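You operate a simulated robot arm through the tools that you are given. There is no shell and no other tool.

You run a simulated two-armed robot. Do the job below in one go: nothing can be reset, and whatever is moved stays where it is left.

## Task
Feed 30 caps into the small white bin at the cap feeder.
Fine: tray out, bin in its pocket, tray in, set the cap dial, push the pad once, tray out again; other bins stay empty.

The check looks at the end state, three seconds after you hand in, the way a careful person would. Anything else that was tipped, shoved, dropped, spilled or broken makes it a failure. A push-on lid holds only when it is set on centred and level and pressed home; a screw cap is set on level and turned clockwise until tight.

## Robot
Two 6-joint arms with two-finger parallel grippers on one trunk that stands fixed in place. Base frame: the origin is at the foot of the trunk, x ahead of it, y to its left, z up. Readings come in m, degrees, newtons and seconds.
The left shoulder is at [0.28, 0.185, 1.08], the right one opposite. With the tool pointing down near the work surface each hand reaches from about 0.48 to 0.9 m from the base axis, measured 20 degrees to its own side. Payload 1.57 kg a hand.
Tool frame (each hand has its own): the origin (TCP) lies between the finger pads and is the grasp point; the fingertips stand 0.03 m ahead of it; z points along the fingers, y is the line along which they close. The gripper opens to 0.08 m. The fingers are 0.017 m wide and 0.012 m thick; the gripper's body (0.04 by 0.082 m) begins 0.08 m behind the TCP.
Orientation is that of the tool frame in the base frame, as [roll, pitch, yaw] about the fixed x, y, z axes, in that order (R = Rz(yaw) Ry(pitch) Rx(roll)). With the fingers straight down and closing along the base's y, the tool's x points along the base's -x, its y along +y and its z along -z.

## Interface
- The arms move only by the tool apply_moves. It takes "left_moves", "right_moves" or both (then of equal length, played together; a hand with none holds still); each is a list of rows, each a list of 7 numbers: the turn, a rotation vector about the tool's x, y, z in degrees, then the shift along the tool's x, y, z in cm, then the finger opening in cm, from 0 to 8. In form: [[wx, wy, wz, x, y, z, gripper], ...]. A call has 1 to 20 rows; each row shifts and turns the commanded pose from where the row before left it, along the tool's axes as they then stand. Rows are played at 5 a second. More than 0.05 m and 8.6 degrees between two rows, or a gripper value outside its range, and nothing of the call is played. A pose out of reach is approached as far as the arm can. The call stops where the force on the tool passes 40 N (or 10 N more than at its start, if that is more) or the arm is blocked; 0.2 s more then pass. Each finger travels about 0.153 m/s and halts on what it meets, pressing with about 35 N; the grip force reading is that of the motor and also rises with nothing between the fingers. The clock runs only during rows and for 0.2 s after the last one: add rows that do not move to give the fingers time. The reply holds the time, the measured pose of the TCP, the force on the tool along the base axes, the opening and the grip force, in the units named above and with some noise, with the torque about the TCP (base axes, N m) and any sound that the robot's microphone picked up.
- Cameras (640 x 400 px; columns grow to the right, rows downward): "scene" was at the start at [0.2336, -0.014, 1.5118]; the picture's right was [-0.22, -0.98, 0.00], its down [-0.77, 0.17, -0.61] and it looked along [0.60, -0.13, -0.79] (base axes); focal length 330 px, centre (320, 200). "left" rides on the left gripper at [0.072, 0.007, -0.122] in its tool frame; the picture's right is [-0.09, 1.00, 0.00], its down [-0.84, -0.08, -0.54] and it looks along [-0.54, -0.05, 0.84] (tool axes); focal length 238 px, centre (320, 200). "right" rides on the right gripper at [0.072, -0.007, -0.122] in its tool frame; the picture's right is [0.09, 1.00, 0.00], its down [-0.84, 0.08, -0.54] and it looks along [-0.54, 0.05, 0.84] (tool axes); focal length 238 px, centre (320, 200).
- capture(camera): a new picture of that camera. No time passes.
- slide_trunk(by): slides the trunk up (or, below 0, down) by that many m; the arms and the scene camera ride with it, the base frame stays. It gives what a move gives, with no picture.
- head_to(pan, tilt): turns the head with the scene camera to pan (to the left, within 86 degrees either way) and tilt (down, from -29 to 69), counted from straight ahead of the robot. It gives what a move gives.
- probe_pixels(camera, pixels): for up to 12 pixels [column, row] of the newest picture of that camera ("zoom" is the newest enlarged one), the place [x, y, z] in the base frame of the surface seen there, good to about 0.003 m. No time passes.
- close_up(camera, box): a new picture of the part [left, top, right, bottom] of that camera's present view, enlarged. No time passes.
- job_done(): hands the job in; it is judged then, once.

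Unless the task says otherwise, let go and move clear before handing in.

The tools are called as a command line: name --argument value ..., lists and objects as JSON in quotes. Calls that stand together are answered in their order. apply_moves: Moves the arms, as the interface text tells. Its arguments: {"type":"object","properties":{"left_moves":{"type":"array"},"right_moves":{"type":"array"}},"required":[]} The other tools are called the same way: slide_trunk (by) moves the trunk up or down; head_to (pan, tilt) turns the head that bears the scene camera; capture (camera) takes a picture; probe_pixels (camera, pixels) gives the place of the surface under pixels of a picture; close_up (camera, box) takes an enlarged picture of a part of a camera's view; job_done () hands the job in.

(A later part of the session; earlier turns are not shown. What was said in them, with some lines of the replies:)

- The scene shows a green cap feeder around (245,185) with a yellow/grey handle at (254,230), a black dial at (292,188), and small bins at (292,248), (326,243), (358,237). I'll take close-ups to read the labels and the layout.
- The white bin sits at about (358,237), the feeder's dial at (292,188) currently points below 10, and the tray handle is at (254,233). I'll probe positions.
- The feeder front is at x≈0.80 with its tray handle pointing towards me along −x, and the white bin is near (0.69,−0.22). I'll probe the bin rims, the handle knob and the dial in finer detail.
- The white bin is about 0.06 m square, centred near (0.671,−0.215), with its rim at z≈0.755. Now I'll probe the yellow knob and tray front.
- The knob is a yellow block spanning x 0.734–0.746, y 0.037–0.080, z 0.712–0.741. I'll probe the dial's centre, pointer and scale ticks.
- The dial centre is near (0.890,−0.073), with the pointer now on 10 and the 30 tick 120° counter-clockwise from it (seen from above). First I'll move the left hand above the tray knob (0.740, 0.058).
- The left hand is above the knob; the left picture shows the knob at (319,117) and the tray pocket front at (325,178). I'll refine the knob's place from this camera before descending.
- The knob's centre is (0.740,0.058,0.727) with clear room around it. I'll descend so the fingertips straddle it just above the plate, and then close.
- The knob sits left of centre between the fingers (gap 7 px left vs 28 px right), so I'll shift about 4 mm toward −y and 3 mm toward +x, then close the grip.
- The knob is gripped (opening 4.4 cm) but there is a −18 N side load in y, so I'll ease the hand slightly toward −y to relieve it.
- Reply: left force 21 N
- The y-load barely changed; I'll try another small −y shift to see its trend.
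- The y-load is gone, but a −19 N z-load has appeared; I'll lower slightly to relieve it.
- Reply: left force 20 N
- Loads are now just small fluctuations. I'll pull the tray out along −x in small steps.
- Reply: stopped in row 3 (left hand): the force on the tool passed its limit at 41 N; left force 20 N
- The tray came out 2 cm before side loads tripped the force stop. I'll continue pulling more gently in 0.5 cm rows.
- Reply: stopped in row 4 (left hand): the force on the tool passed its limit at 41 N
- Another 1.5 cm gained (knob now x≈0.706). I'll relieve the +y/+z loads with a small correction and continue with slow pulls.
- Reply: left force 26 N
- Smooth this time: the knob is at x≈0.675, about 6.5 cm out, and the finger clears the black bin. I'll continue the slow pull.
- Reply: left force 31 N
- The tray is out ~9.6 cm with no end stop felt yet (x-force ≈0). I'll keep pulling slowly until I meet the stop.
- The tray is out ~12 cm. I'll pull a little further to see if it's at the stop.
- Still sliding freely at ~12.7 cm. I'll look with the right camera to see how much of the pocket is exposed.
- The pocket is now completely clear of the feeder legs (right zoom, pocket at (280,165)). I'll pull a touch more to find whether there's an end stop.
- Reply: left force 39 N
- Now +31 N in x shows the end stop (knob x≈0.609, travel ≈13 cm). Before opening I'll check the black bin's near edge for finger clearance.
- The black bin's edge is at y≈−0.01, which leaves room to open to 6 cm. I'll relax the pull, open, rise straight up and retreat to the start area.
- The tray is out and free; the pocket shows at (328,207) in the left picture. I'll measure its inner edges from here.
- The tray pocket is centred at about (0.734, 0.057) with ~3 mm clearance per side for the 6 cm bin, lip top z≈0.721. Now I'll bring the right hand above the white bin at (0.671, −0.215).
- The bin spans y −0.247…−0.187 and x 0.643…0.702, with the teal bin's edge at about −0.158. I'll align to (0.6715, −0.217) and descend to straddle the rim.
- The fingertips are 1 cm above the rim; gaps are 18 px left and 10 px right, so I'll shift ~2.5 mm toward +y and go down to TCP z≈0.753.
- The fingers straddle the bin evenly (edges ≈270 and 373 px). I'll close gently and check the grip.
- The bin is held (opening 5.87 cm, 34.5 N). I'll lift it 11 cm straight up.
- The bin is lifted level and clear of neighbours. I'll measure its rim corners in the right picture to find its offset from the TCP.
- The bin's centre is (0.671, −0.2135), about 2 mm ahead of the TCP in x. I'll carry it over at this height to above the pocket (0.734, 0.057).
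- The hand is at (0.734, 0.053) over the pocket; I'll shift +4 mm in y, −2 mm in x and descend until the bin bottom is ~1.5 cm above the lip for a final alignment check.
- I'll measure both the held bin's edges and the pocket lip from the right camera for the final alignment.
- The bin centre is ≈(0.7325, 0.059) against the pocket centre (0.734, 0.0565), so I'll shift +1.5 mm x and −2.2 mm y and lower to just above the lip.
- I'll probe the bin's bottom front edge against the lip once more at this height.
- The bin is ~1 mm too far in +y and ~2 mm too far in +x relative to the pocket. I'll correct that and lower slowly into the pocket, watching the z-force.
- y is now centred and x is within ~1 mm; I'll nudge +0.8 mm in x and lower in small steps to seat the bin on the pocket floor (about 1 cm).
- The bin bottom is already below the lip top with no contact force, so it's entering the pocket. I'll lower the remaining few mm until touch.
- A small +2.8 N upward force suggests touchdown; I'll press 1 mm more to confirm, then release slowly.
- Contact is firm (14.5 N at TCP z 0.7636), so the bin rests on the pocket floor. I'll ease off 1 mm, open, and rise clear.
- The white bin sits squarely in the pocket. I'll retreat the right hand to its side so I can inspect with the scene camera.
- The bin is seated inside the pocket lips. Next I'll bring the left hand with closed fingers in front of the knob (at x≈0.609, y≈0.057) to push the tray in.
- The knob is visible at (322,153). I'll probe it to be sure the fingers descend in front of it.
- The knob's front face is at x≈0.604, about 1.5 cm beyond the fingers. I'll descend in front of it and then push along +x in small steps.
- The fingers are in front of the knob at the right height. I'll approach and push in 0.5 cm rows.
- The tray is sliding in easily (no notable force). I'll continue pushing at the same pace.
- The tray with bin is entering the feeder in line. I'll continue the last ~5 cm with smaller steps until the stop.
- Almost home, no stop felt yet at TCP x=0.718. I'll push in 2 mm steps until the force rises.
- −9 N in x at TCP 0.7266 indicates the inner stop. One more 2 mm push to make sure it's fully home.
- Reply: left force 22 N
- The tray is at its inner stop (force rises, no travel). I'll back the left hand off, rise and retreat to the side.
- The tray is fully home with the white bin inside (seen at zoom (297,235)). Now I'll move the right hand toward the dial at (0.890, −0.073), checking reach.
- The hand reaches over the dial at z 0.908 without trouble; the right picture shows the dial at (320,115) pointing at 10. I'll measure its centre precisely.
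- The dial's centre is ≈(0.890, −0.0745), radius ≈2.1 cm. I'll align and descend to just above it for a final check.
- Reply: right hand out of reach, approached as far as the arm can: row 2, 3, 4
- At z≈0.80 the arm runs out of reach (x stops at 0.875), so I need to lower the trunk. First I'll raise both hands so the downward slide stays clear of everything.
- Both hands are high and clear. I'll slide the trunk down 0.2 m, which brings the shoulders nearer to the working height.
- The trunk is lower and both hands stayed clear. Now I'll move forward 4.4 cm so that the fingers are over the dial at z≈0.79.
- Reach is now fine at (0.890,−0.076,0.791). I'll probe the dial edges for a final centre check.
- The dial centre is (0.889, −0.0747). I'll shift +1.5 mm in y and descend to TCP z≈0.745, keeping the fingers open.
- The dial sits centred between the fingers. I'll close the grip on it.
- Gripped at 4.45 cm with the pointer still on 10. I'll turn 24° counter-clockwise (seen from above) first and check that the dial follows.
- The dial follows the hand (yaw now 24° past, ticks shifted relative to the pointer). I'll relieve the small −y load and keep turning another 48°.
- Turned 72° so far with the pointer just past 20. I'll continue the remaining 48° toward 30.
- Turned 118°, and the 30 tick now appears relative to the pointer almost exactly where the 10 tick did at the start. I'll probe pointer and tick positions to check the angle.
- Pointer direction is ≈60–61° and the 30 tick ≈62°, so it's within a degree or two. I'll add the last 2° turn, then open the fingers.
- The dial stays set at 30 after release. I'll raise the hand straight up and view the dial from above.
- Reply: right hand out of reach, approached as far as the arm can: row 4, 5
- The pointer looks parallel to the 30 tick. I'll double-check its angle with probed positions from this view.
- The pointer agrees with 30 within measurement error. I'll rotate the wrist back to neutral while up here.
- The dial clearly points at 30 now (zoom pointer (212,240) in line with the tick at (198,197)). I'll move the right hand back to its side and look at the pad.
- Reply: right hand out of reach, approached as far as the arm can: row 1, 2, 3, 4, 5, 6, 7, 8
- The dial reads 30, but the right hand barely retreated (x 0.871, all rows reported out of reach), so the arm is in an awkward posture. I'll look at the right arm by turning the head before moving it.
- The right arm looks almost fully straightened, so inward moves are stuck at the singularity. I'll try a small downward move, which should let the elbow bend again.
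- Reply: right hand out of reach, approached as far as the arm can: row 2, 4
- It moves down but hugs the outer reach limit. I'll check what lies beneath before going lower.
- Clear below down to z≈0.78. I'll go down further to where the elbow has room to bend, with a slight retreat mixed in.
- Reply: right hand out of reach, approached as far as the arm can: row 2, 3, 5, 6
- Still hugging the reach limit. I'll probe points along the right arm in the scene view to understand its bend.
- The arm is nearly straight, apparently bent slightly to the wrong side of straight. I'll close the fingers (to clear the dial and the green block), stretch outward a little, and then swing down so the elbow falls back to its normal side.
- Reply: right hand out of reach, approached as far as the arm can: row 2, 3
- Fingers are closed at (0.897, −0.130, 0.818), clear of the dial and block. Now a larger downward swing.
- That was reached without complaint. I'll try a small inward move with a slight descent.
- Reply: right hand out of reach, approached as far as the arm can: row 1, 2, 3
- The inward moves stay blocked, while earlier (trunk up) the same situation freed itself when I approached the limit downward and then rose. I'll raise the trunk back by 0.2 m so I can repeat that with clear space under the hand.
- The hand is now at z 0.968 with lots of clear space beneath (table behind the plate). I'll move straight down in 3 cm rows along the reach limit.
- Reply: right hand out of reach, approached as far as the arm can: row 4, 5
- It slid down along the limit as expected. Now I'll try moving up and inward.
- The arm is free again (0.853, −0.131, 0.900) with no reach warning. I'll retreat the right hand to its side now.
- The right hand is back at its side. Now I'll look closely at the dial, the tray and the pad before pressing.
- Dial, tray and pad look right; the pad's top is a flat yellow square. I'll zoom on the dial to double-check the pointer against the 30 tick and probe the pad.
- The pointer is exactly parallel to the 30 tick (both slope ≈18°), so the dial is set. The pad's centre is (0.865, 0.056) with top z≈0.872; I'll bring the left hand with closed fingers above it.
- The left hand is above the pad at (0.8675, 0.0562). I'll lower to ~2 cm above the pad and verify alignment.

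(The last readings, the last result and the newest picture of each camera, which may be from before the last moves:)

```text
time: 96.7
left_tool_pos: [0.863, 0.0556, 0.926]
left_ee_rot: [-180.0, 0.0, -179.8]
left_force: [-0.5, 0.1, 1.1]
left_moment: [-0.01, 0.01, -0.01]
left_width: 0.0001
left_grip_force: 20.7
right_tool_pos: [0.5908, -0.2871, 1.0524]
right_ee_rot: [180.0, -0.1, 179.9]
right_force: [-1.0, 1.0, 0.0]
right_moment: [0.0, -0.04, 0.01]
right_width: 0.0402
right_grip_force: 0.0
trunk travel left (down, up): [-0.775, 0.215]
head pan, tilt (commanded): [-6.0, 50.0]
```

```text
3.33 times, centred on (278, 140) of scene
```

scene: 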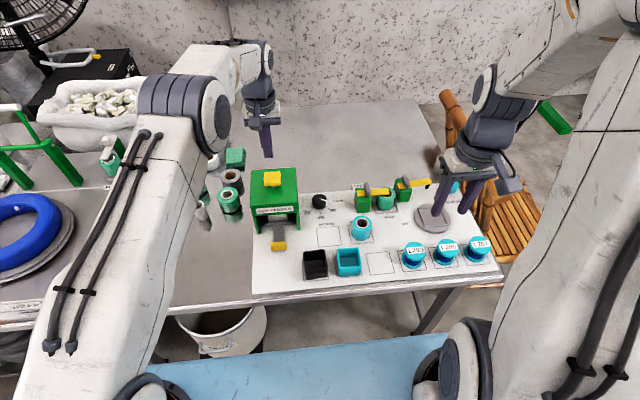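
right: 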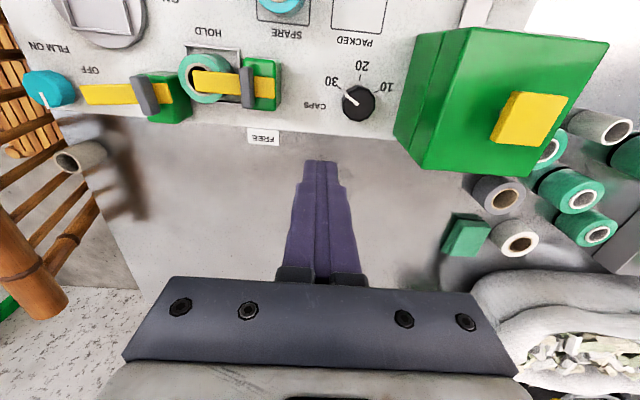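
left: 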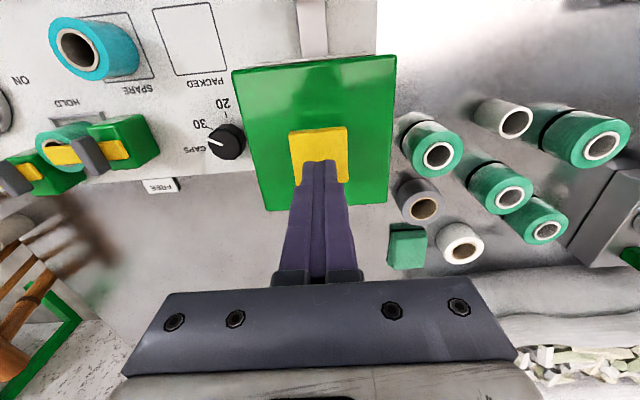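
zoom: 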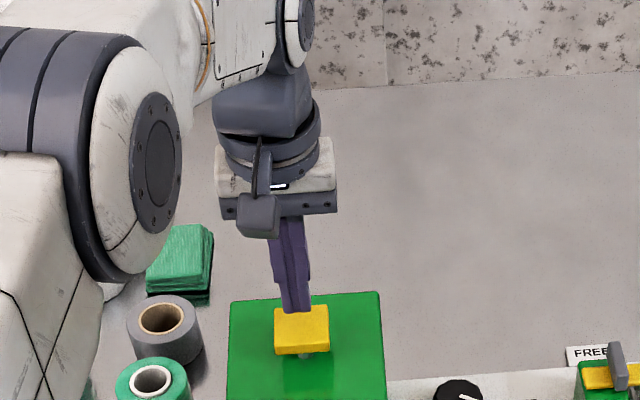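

The fingertips are centred over the pad. I'll press down slowly in one stroke, watching force and sound.

apply_moves --left_moves '[[0, 0, 0, 0, 0, 1.2, 0], [0, 0, 0, 0, 0, 0.6, 0], [0, 0, 0, 0, 0, 0.3, 0], [0, 0, 0, 0, 0, 0.3, 0], [0, 0, 0, 0, 0, 0.3, 0], [0, 0, 0, 0, 0, 0.3, 0], [0, 0, 0, 0, 0, 0.3, 0], [0, 0, 0, 0, 0, 0.3, 0], [0, 0, 0, 0, 0, 0.3, 0], [0, 0, 0, 0, 0, 0.3, 0]]'

capture --camera "left"

close_up --camera "scene" --box '[230, 120, 326, 240]'

```text
time: 98.9
left_tool_pos: [0.863, 0.0564, 0.8875]
left_ee_rot: [-180.0, 0.1, -179.9]
left_force: [-10.7, 2.7, 27.5]
left_moment: [0.08, 0.33, -0.01]
left_width: 0.0001
left_grip_force: 21.2
right_tool_pos: [0.5898, -0.2871, 1.0536]
right_ee_rot: [179.9, 0.1, 179.9]
right_force: [-0.5, -0.6, 0.7]
right_moment: [0.01, -0.01, 0.0]
right_width: 0.0399
right_grip_force: 0.1
trunk travel left (down, up): [-0.775, 0.215]
head pan, tilt (commanded): [-6.0, 50.0]
heard: click
```

```text
taken
```

left: 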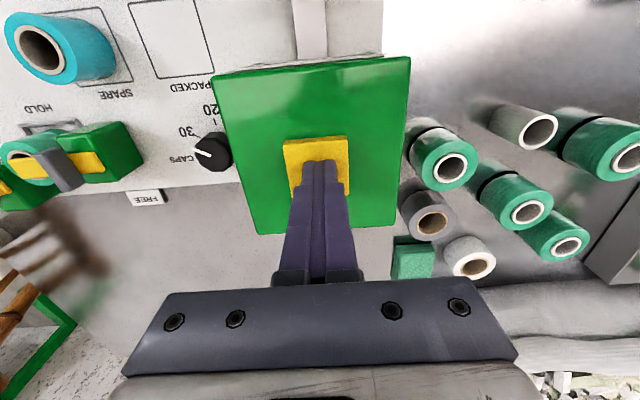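

```text
3.33 times, centred on (278, 180) of scene
```

zoom: 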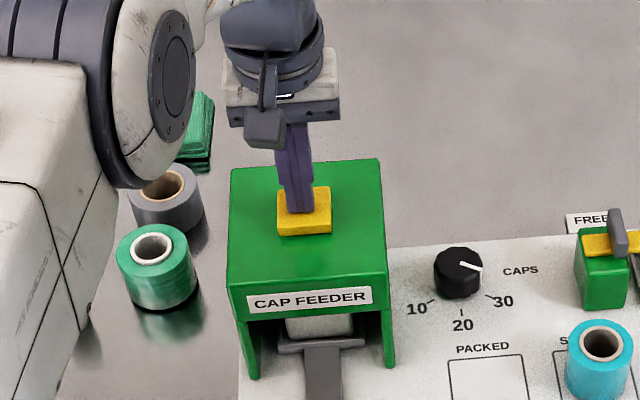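

A click was heard at 1.5 cm of travel and 27 N, so the pad has fired once. I'll lift straight off in one smooth motion and look inside.

apply_moves --left_moves '[[0, 0, 0, 0, 0, -1.5, 0], [0, 0, 0, 0, 0, -3.0, 0], [0, 0, 0, 0, 0, -3.0, 0], [0, 0, 0, 0.5, 0, -3.0, 0], [0, 0, 0, 2.0, 0, -2.0, 0], [0, 0, 0, 3.0, 0, 0, 0], [0, 0, 0, 3.0, 0, 0, 0], [0, 0, 0, 3.0, 0, 0, 0], [0, 0, 0, 0, 0, 0, 0]]'

capture --camera "left"

capture --camera "scene"

```text
time: 100.9
left_tool_pos: [0.7463, 0.054, 1.0086]
left_ee_rot: [-179.9, -0.1, -179.9]
left_force: [0.0, -0.6, 0.4]
left_moment: [-0.01, 0.01, 0.03]
left_width: 0.0
left_grip_force: 21.0
right_tool_pos: [0.5894, -0.2872, 1.0533]
right_ee_rot: [-179.9, -0.1, 179.9]
right_force: [-0.3, 0.4, -0.4]
right_moment: [0.0, 0.0, 0.01]
right_width: 0.0401
right_grip_force: 0.0
trunk travel left (down, up): [-0.775, 0.215]
head pan, tilt (commanded): [-6.0, 50.0]
```

```text
taken
```

left: 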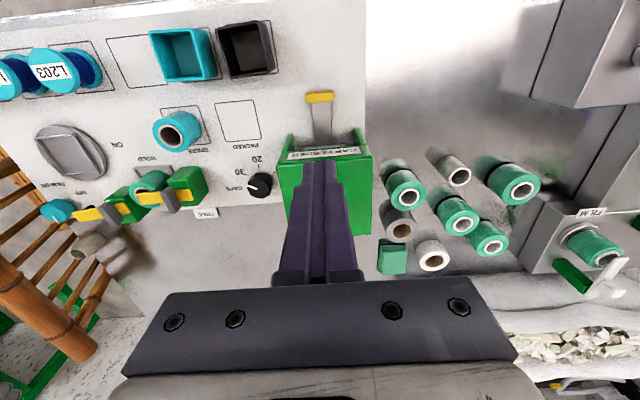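

```text
taken
```

scene: 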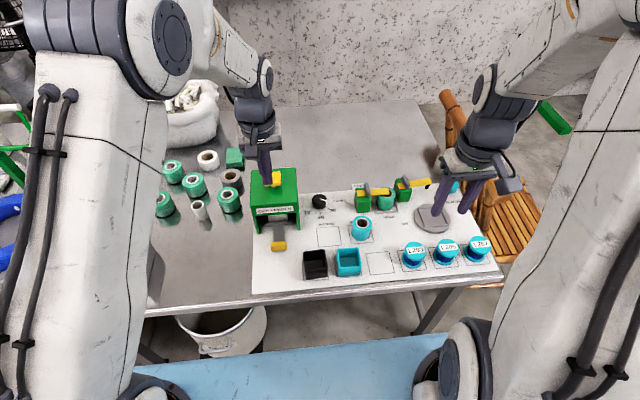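

Next, the tray must come out again. I'll open the left hand and lower it over the knob at (0.740, 0.058).

apply_moves --left_moves '[[0, 0, 0, 0.6, 0.3, 2.0, 3], [0, 0, 0, 0, 0, 3.5, 7], [0, 0, 0, 0, 0, 4.0, 7], [0, 0, 0, 0, 0, 4.0, 7], [0, 0, 0, 0, 0, 4.0, 7], [0, 0, 0, 0, 0, 3.0, 7], [0, 0, 0, 0, 0, 0, 7], [0, 0, 0, 0, 0, 0, 7]]'

capture --camera "left"

```text
time: 102.7
left_tool_pos: [0.7408, 0.0623, 0.8025]
left_ee_rot: [-180.0, 0.0, -179.9]
left_force: [-0.6, -0.2, -0.1]
left_moment: [0.03, 0.02, -0.03]
left_width: 0.0701
left_grip_force: 0.1
right_tool_pos: [0.5903, -0.2877, 1.054]
right_ee_rot: [180.0, -0.1, 179.9]
right_force: [-0.4, 0.2, 0.9]
right_moment: [0.02, 0.0, 0.02]
right_width: 0.0398
right_grip_force: 0.1
trunk travel left (down, up): [-0.775, 0.215]
head pan, tilt (commanded): [-6.0, 50.0]
```

```text
taken
```

left: 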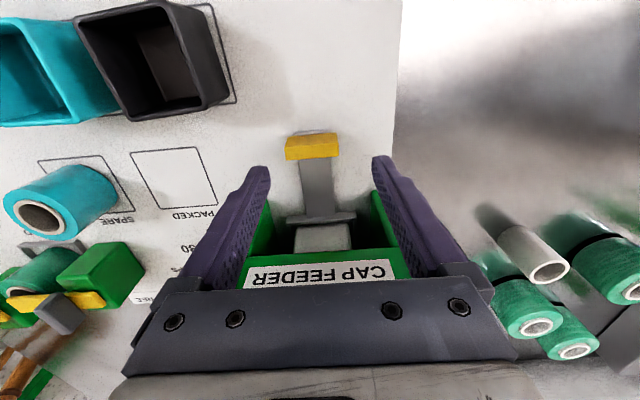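

The hand is ~5 mm too far in +y (0.0623 versus the knob at ≈0.0565). I'll correct and descend to grip height.

apply_moves --left_moves '[[0, 0, 0, 0, -0.6, 0, 7], [0, 0, 0, 0, 0, 2.5, 7], [0, 0, 0, 0, 0, 2.2, 7], [0, 0, 0, 0, 0, 1.5, 7], [0, 0, 0, 0, 0, 0, 7]]'

capture --camera "left"

```text
time: 103.9
left_tool_pos: [0.7421, 0.0558, 0.7426]
left_ee_rot: [180.0, -0.1, -179.9]
left_force: [-0.3, 0.1, 0.4]
left_moment: [0.04, 0.02, 0.02]
left_width: 0.0703
left_grip_force: 0.1
right_tool_pos: [0.5911, -0.2876, 1.0527]
right_ee_rot: [-179.9, -0.1, -180.0]
right_force: [-1.1, -0.1, 1.0]
right_moment: [-0.01, 0.01, 0.03]
right_width: 0.0399
right_grip_force: 0.2
trunk travel left (down, up): [-0.775, 0.215]
head pan, tilt (commanded): [-6.0, 50.0]
```

```text
taken
```

left: 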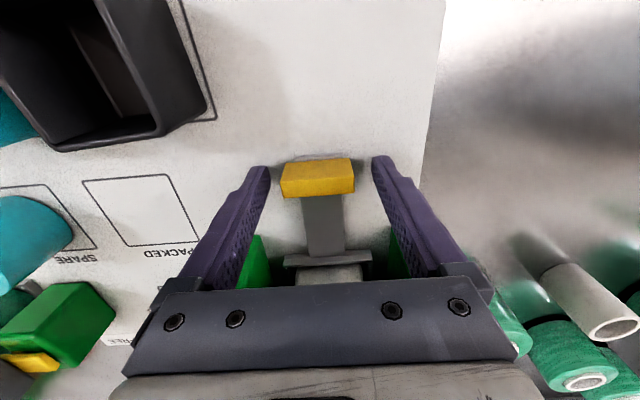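

The knob is well centred between the fingers (281–354 px against 268/375). I'll close on it.

apply_moves --left_moves '[[0, 0, 0, 0, 0, 0, 5.4], [0, 0, 0, 0, 0, 0, 4.6], [0, 0, 0, 0, 0, 0, 3.6], [0, 0, 0, 0, 0, 0, 3.0], [0, 0, 0, 0, 0, 0, 3.0]]'

```text
time: 105.1
left_tool_pos: [0.7424, 0.0547, 0.7424]
left_ee_rot: [180.0, 0.0, 180.0]
left_force: [-1.5, -11.2, -3.8]
left_moment: [-0.4, -0.17, -0.11]
left_width: 0.0436
left_grip_force: 45.1
right_tool_pos: [0.59, -0.2883, 1.0532]
right_ee_rot: [-180.0, -0.1, 179.9]
right_force: [0.6, -0.1, -0.3]
right_moment: [0.01, 0.01, -0.02]
right_width: 0.04
right_grip_force: 0.0
trunk travel left (down, up): [-0.775, 0.215]
head pan, tilt (commanded): [-6.0, 50.0]
```

The knob is gripped (4.36 cm) with a mild −11 N y-load. I'll ease that and pull the tray out slowly in 3 mm rows.

apply_moves --left_moves '[[0, 0, 0, 0, -0.12, 0, 3.0], [0, 0, 0, 0.2, 0, 0, 3.0], [0, 0, 0, 0.3, 0, 0, 3.0], [0, 0, 0, 0.3, 0, 0, 3.0], [0, 0, 0, 0.3, 0, 0, 3.0], [0, 0, 0, 0.3, 0, 0, 3.0], [0, 0, 0, 0.3, 0, 0, 3.0], [0, 0, 0, 0.3, 0, 0, 3.0], [0, 0, 0, 0.3, 0, 0, 3.0], [0, 0, 0, 0.3, 0, 0, 3.0], [0, 0, 0, 0.3, 0, 0, 3.0], [0, 0, 0, 0.3, 0, 0, 3.0]]'

capture --camera "left"

```text
time: 107.0
left_tool_pos: [0.7205, 0.0545, 0.7419]
left_ee_rot: [180.0, 0.0, -179.8]
left_force: [0.5, 18.1, 9.4]
left_moment: [0.77, -0.57, 0.07]
left_width: 0.0436
left_grip_force: 44.8
right_tool_pos: [0.5894, -0.288, 1.0534]
right_ee_rot: [-179.9, -0.1, 179.9]
right_force: [0.1, -0.2, 0.6]
right_moment: [-0.02, -0.04, 0.02]
right_width: 0.0402
right_grip_force: 0.1
trunk travel left (down, up): [-0.775, 0.215]
head pan, tilt (commanded): [-6.0, 50.0]
stopped in row 9 (left hand): the force on the tool passed its limit at 41 N (the readings are from after the stop); the commanded pose is now the measured one
```

```text
taken
```

left: 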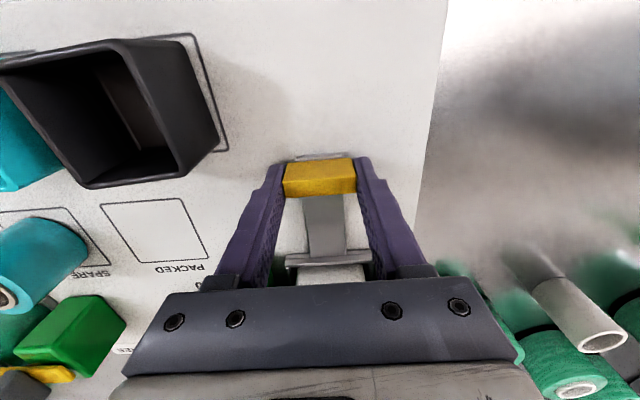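

2 cm out, then side load (+18 N y) tripped the stop, just like the first time. I'll relieve it with +1.2 mm y and continue.

apply_moves --left_moves '[[0, 0, 0, 0, 0.12, -0.06, 3.0], [0, 0, 0, 0.3, 0.01, 0, 3.0], [0, 0, 0, 0.3, 0.01, 0, 3.0], [0, 0, 0, 0.3, 0.01, 0, 3.0], [0, 0, 0, 0.3, 0.01, 0, 3.0], [0, 0, 0, 0.3, 0.01, 0, 3.0], [0, 0, 0, 0.3, 0.01, 0, 3.0], [0, 0, 0, 0.3, 0.01, 0, 3.0]]'

```text
time: 108.8
left_tool_pos: [0.6984, 0.0556, 0.7415]
left_ee_rot: [180.0, -0.2, -179.9]
left_force: [0.7, 13.0, 1.3]
left_moment: [-0.07, 0.11, -0.08]
left_width: 0.0436
left_grip_force: 45.2
right_tool_pos: [0.5899, -0.287, 1.0526]
right_ee_rot: [-179.9, -0.1, 179.8]
right_force: [-0.7, -1.0, -0.3]
right_moment: [0.01, -0.03, 0.02]
right_width: 0.0401
right_grip_force: 0.0
trunk travel left (down, up): [-0.775, 0.215]
head pan, tilt (commanded): [-6.0, 50.0]
```

The tray moved another 2.2 cm smoothly. I'll continue with a small +y easing.

apply_moves --left_moves '[[0, 0, 0, 0, 0.1, 0, 3.0], [0, 0, 0, 0.3, 0, 0, 3.0], [0, 0, 0, 0.3, 0, 0, 3.0], [0, 0, 0, 0.3, 0, 0, 3.0], [0, 0, 0, 0.3, 0, 0, 3.0], [0, 0, 0, 0.3, 0, 0, 3.0], [0, 0, 0, 0.3, 0, 0, 3.0], [0, 0, 0, 0.3, 0, 0, 3.0], [0, 0, 0, 0.3, 0, 0, 3.0]]'

capture --camera "right"

```text
time: 110.8
left_tool_pos: [0.6761, 0.055, 0.7417]
left_ee_rot: [179.9, -0.1, -179.8]
left_force: [1.1, -24.3, -14.2]
left_moment: [-0.49, -1.2, -0.21]
left_width: 0.0437
left_grip_force: 45.0
right_tool_pos: [0.5907, -0.2882, 1.0532]
right_ee_rot: [180.0, -0.1, 179.7]
right_force: [-0.4, 0.1, -0.2]
right_moment: [0.01, 0.0, -0.03]
right_width: 0.0401
right_grip_force: 0.0
trunk travel left (down, up): [-0.775, 0.215]
head pan, tilt (commanded): [-6.0, 50.0]
```

```text
taken
```

right: 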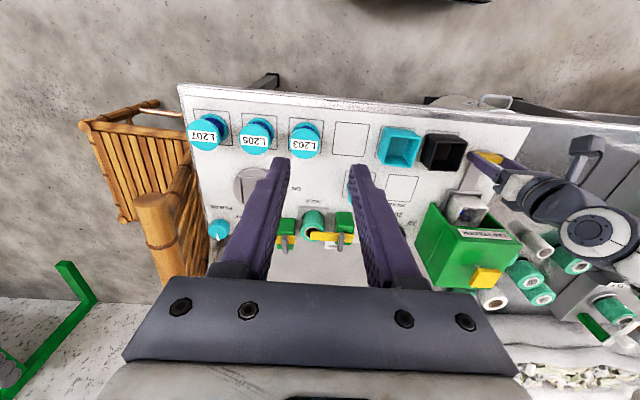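

The bin is coming out (right picture, (467,207)). I'll relieve the −24 N y-load and continue pulling.

apply_moves --left_moves '[[0, 0, 0, 0, -0.18, 0.08, 3.0], [0, 0, 0, 0.3, 0, 0, 3.0], [0, 0, 0, 0.3, 0, 0, 3.0], [0, 0, 0, 0.3, 0, 0, 3.0], [0, 0, 0, 0.3, 0, 0, 3.0], [0, 0, 0, 0.3, 0, 0, 3.0], [0, 0, 0, 0.3, 0, 0, 3.0], [0, 0, 0, 0.3, 0, 0, 3.0], [0, 0, 0, 0.3, 0, 0, 3.0]]'

```text
time: 112.8
left_tool_pos: [0.6507, 0.0556, 0.7426]
left_ee_rot: [179.9, -0.2, -179.9]
left_force: [0.3, 8.2, 2.9]
left_moment: [0.0, 0.35, 0.15]
left_width: 0.0437
left_grip_force: 45.1
right_tool_pos: [0.5902, -0.2877, 1.0527]
right_ee_rot: [180.0, 0.0, 179.9]
right_force: [-0.3, 0.0, 0.4]
right_moment: [-0.03, 0.03, -0.03]
right_width: 0.0402
right_grip_force: 0.1
trunk travel left (down, up): [-0.775, 0.215]
head pan, tilt (commanded): [-6.0, 50.0]
```

The knob is at x≈0.651 with low loads. I'll continue pulling toward the outer stop at ≈0.609.

apply_moves --left_moves '[[0, 0, 0, 0.3, 0.05, 0, 3.0], [0, 0, 0, 0.3, 0, 0, 3.0], [0, 0, 0, 0.3, 0, 0, 3.0], [0, 0, 0, 0.3, 0, 0, 3.0], [0, 0, 0, 0.3, 0, 0, 3.0], [0, 0, 0, 0.3, 0, 0, 3.0], [0, 0, 0, 0.3, 0, 0, 3.0], [0, 0, 0, 0.3, 0, 0, 3.0]]'

```text
time: 114.6
left_tool_pos: [0.6269, 0.0561, 0.7419]
left_ee_rot: [-180.0, -0.1, -179.8]
left_force: [0.7, 17.2, 19.2]
left_moment: [0.22, -0.68, -0.5]
left_width: 0.0437
left_grip_force: 45.2
right_tool_pos: [0.5894, -0.287, 1.0535]
right_ee_rot: [-180.0, -0.1, 179.9]
right_force: [-0.3, -0.3, 0.6]
right_moment: [-0.01, 0.0, -0.02]
right_width: 0.0403
right_grip_force: 0.0
trunk travel left (down, up): [-0.775, 0.215]
head pan, tilt (commanded): [-6.0, 50.0]
```

The knob is at ≈0.627; I'll relieve the loads and take the last ~1.8 cm gently to the stop.

apply_moves --left_moves '[[0, 0, 0, 0, 0.1, -0.12, 3.0], [0, 0, 0, 0.25, 0, 0, 3.0], [0, 0, 0, 0.25, 0, 0, 3.0], [0, 0, 0, 0.25, 0, 0, 3.0], [0, 0, 0, 0.25, 0, 0, 3.0], [0, 0, 0, 0.25, 0, 0, 3.0], [0, 0, 0, 0.25, 0, 0, 3.0], [0, 0, 0, 0, 0, 0, 3.0]]'

```text
time: 116.4
left_tool_pos: [0.6117, 0.0552, 0.742]
left_ee_rot: [-180.0, -0.2, -179.9]
left_force: [-0.8, -8.9, -9.0]
left_moment: [-0.28, 0.62, 0.47]
left_width: 0.0438
left_grip_force: 44.5
right_tool_pos: [0.5899, -0.2887, 1.053]
right_ee_rot: [-179.9, -0.1, 179.7]
right_force: [-0.6, -0.1, 1.0]
right_moment: [-0.02, 0.0, -0.04]
right_width: 0.0401
right_grip_force: 0.1
trunk travel left (down, up): [-0.775, 0.215]
head pan, tilt (commanded): [-6.0, 50.0]
```

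apply_moves --left_moves '[[0, 0, 0, 0.15, -0.05, 0.05, 3.0], [0, 0, 0, 0.15, 0, 0, 3.0], [0, 0, 0, 0.15, 0, 0, 3.0], [0, 0, 0, 0, 0, 0, 3.0]]'

capture --camera "right"

```text
time: 117.4
left_tool_pos: [0.6121, 0.0552, 0.7419]
left_ee_rot: [-180.0, 0.2, -179.7]
left_force: [25.9, 17.2, 1.7]
left_moment: [0.76, 0.07, -0.23]
left_width: 0.0438
left_grip_force: 45.1
right_tool_pos: [0.5911, -0.287, 1.0533]
right_ee_rot: [-180.0, -0.1, 179.9]
right_force: [-0.3, -0.2, 0.8]
right_moment: [0.04, -0.02, 0.02]
right_width: 0.0399
right_grip_force: 0.1
trunk travel left (down, up): [-0.775, 0.215]
head pan, tilt (commanded): [-6.0, 50.0]
```

```text
taken
```

right: 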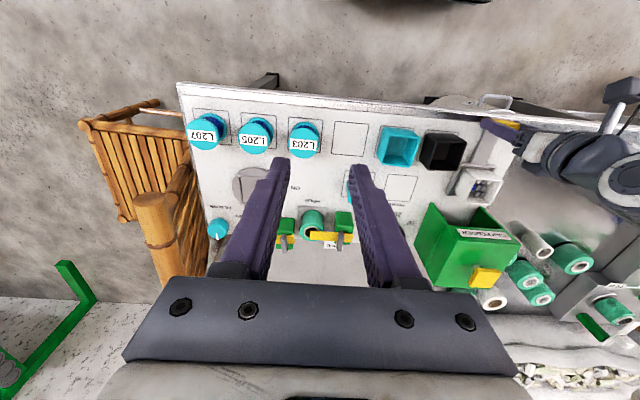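

+26 N in x with no more travel: the tray is at its outer stop. I'll relax, open and lift the left hand away.

apply_moves --left_moves '[[0, 0, 0, -0.2, 0.05, 0, 3.0], [0, 0, 0, 0, 0, 0, 4.6], [0, 0, 0, 0, 0, 0, 5.6], [0, 0, 0, 0, 0, 0, 5.6], [0, 0, 0, 0, 0, -1.0, 5.6], [0, 0, 0, 0, 0, -2.0, 5.6], [0, 0, 0, 0, 0, -3.0, 5.6], [0, 0, 0, 0, 0, -4.0, 5.6], [0, 0, 0, 0, 0, -4.0, 5.6], [0, 0, 0, 0, 0, 0, 5.6]]'

capture --camera "left"

close_up --camera "left" --box '[270, 90, 390, 250]'

```text
time: 119.6
left_tool_pos: [0.61, 0.0565, 0.882]
left_ee_rot: [179.9, -0.2, -179.8]
left_force: [-0.3, -0.2, -0.1]
left_moment: [-0.02, -0.02, 0.01]
left_width: 0.0561
left_grip_force: 0.0
right_tool_pos: [0.5904, -0.2888, 1.0529]
right_ee_rot: [180.0, -0.1, 179.8]
right_force: [-0.4, -1.1, 0.6]
right_moment: [-0.01, -0.01, 0.01]
right_width: 0.0397
right_grip_force: 0.0
trunk travel left (down, up): [-0.775, 0.215]
head pan, tilt (commanded): [-6.0, 50.0]
```

```text
taken
```

left: 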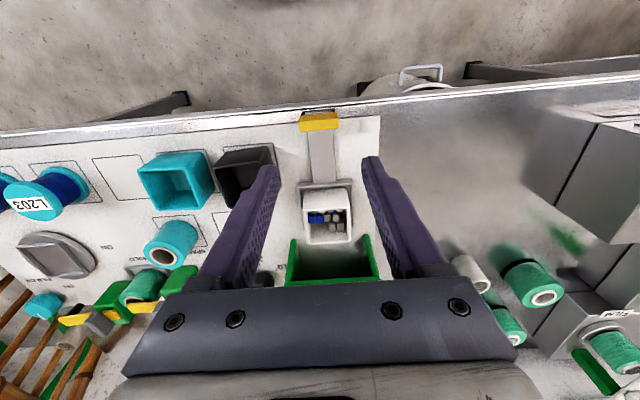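

```text
2.50 times, centred on (330, 170) of left
```

zoom: 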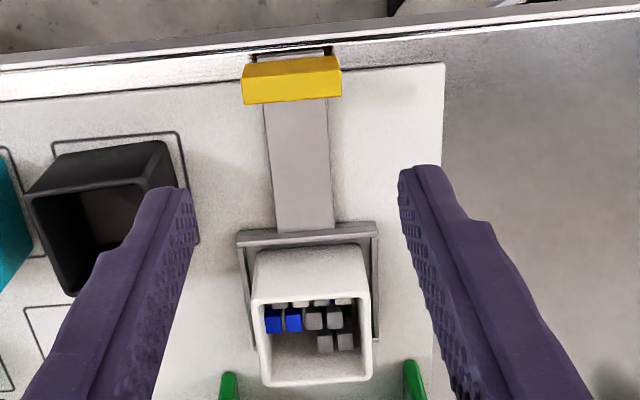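

Caps are now in the white bin, still in its pocket with the tray out. I'll retreat the left hand and inspect everything with the scene camera.

apply_moves --left_moves '[[0, 0, 0, 0.5, 2.5, -2.5, 5.6], [0, 0, 0, 0.5, 2.5, -2.5, 5.6], [0, 0, 0, 0.5, 2.5, -2.5, 5.6], [0, 0, 0, 0.5, 2.5, -2.5, 5.6], [0, 0, 0, 0.5, 2.5, -2.5, 5.6], [0, 0, 0, 0.5, 2.5, -2.5, 5.6], [0, 0, 0, 0.5, 2.5, -2.5, 5.6], [0, 0, 0, 0, 0, 0, 5.6]]'

capture --camera "scene"

close_up --camera "scene" --box '[255, 225, 305, 256]'

close_up --camera "scene" --box '[240, 160, 400, 290]'

```text
time: 121.4
left_tool_pos: [0.5743, 0.229, 1.0591]
left_ee_rot: [180.0, -0.2, 180.0]
left_force: [-0.8, -0.2, -0.3]
left_moment: [0.02, 0.0, 0.02]
left_width: 0.0561
left_grip_force: 0.1
right_tool_pos: [0.5903, -0.2875, 1.0531]
right_ee_rot: [180.0, -0.1, 179.8]
right_force: [-0.2, -0.4, 0.2]
right_moment: [-0.03, 0.01, 0.05]
right_width: 0.04
right_grip_force: 0.0
trunk travel left (down, up): [-0.775, 0.215]
head pan, tilt (commanded): [-6.0, 50.0]
```

```text
taken
```

scene: 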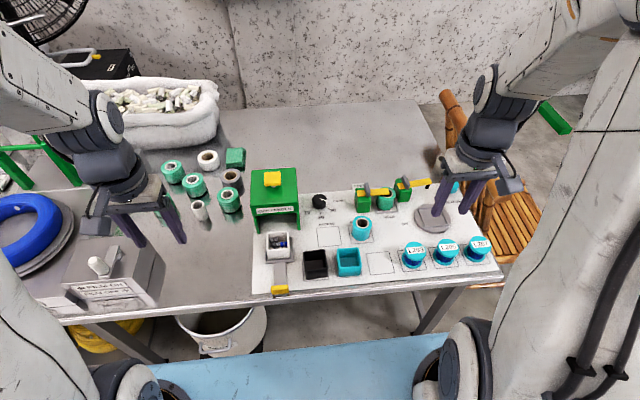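

```text
12.80 times, centred on (280, 240) of scene
```

zoom: 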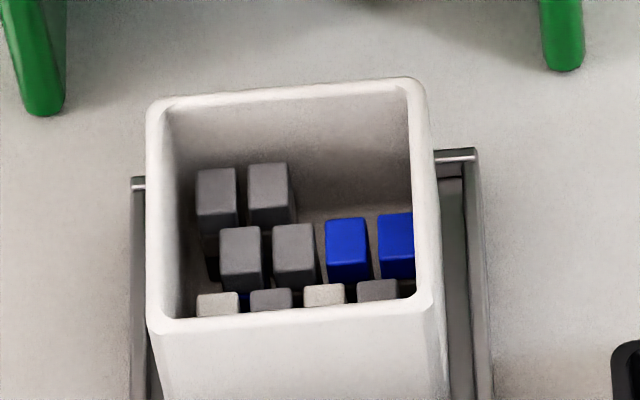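

```text
3.08 times, centred on (320, 225) of scene
```

zoom: 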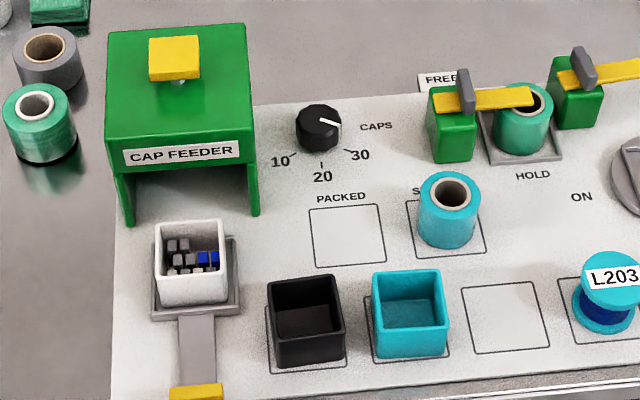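

The white bin holds caps, the tray is fully out, and the black and teal bins are empty. I'll verify that the bin is level and seated by probing its rim.

close_up --camera "scene" --box '[255, 225, 305, 265]'

close_up --camera "right" --box '[430, 120, 540, 220]'

close_up --camera "scene" --box '[295, 235, 375, 285]'

```text
10.00 times, centred on (280, 245) of scene
```

zoom: 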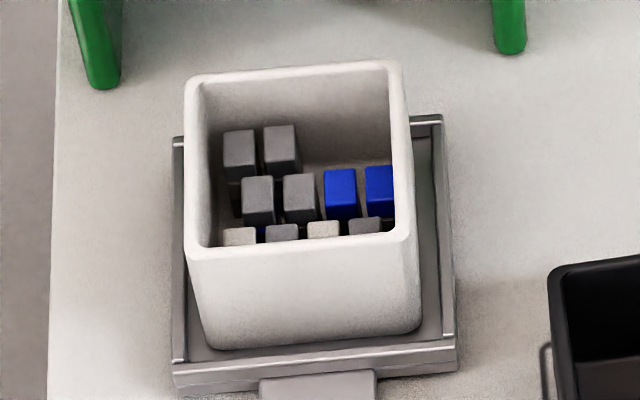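

```text
4.00 times, centred on (485, 170) of right
```

zoom: 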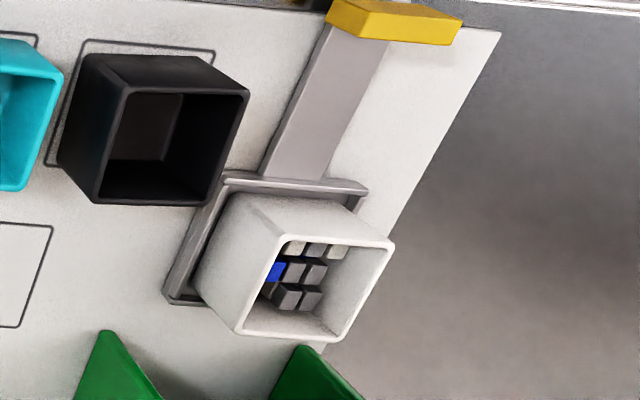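

```text
8.00 times, centred on (335, 260) of scene
```

zoom: 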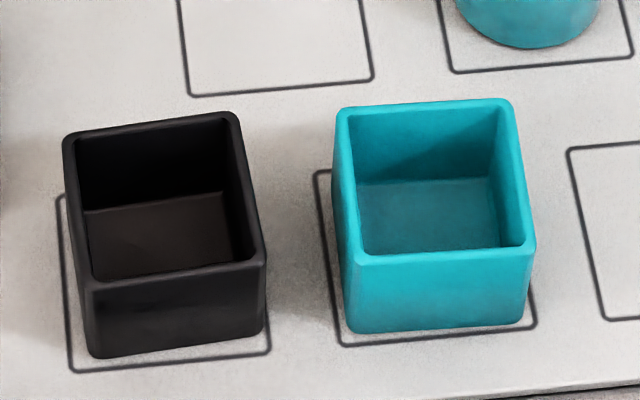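

The bin is level in its pocket with the caps inside, the tray is at its outer stop, the dial reads 30, the pad has sprung back, and the black and teal bins are empty. Both hands are clear, so I'm handing the job in.

job_done

```text
The job is handed in.
```

The white bin was filled at the cap feeder with the dial set to 30. I couldn't count all 30 caps, because the layers hide some of them.

- **Sequence:** I pulled the tray out, put the white bin in its pocket and pushed the tray in. I then turned the dial from 10 to 30 and pressed the pad once; it clicked. Finally I pulled the tray out again to its outer stop.
- **End state:** The bin sits level in its pocket with caps inside. The pad has sprung back, and the dial pointer lines up with the 30 mark.
- **Other items:** The black and teal bins are empty. In the last pictures nothing else looked tipped, moved or spilled, and both hands are clear of the work.

While reaching for the dial, the right arm got stuck near the end of its reach. I lowered and raised the trunk to reach the dial and then free the arm, and nothing was touched along the way.
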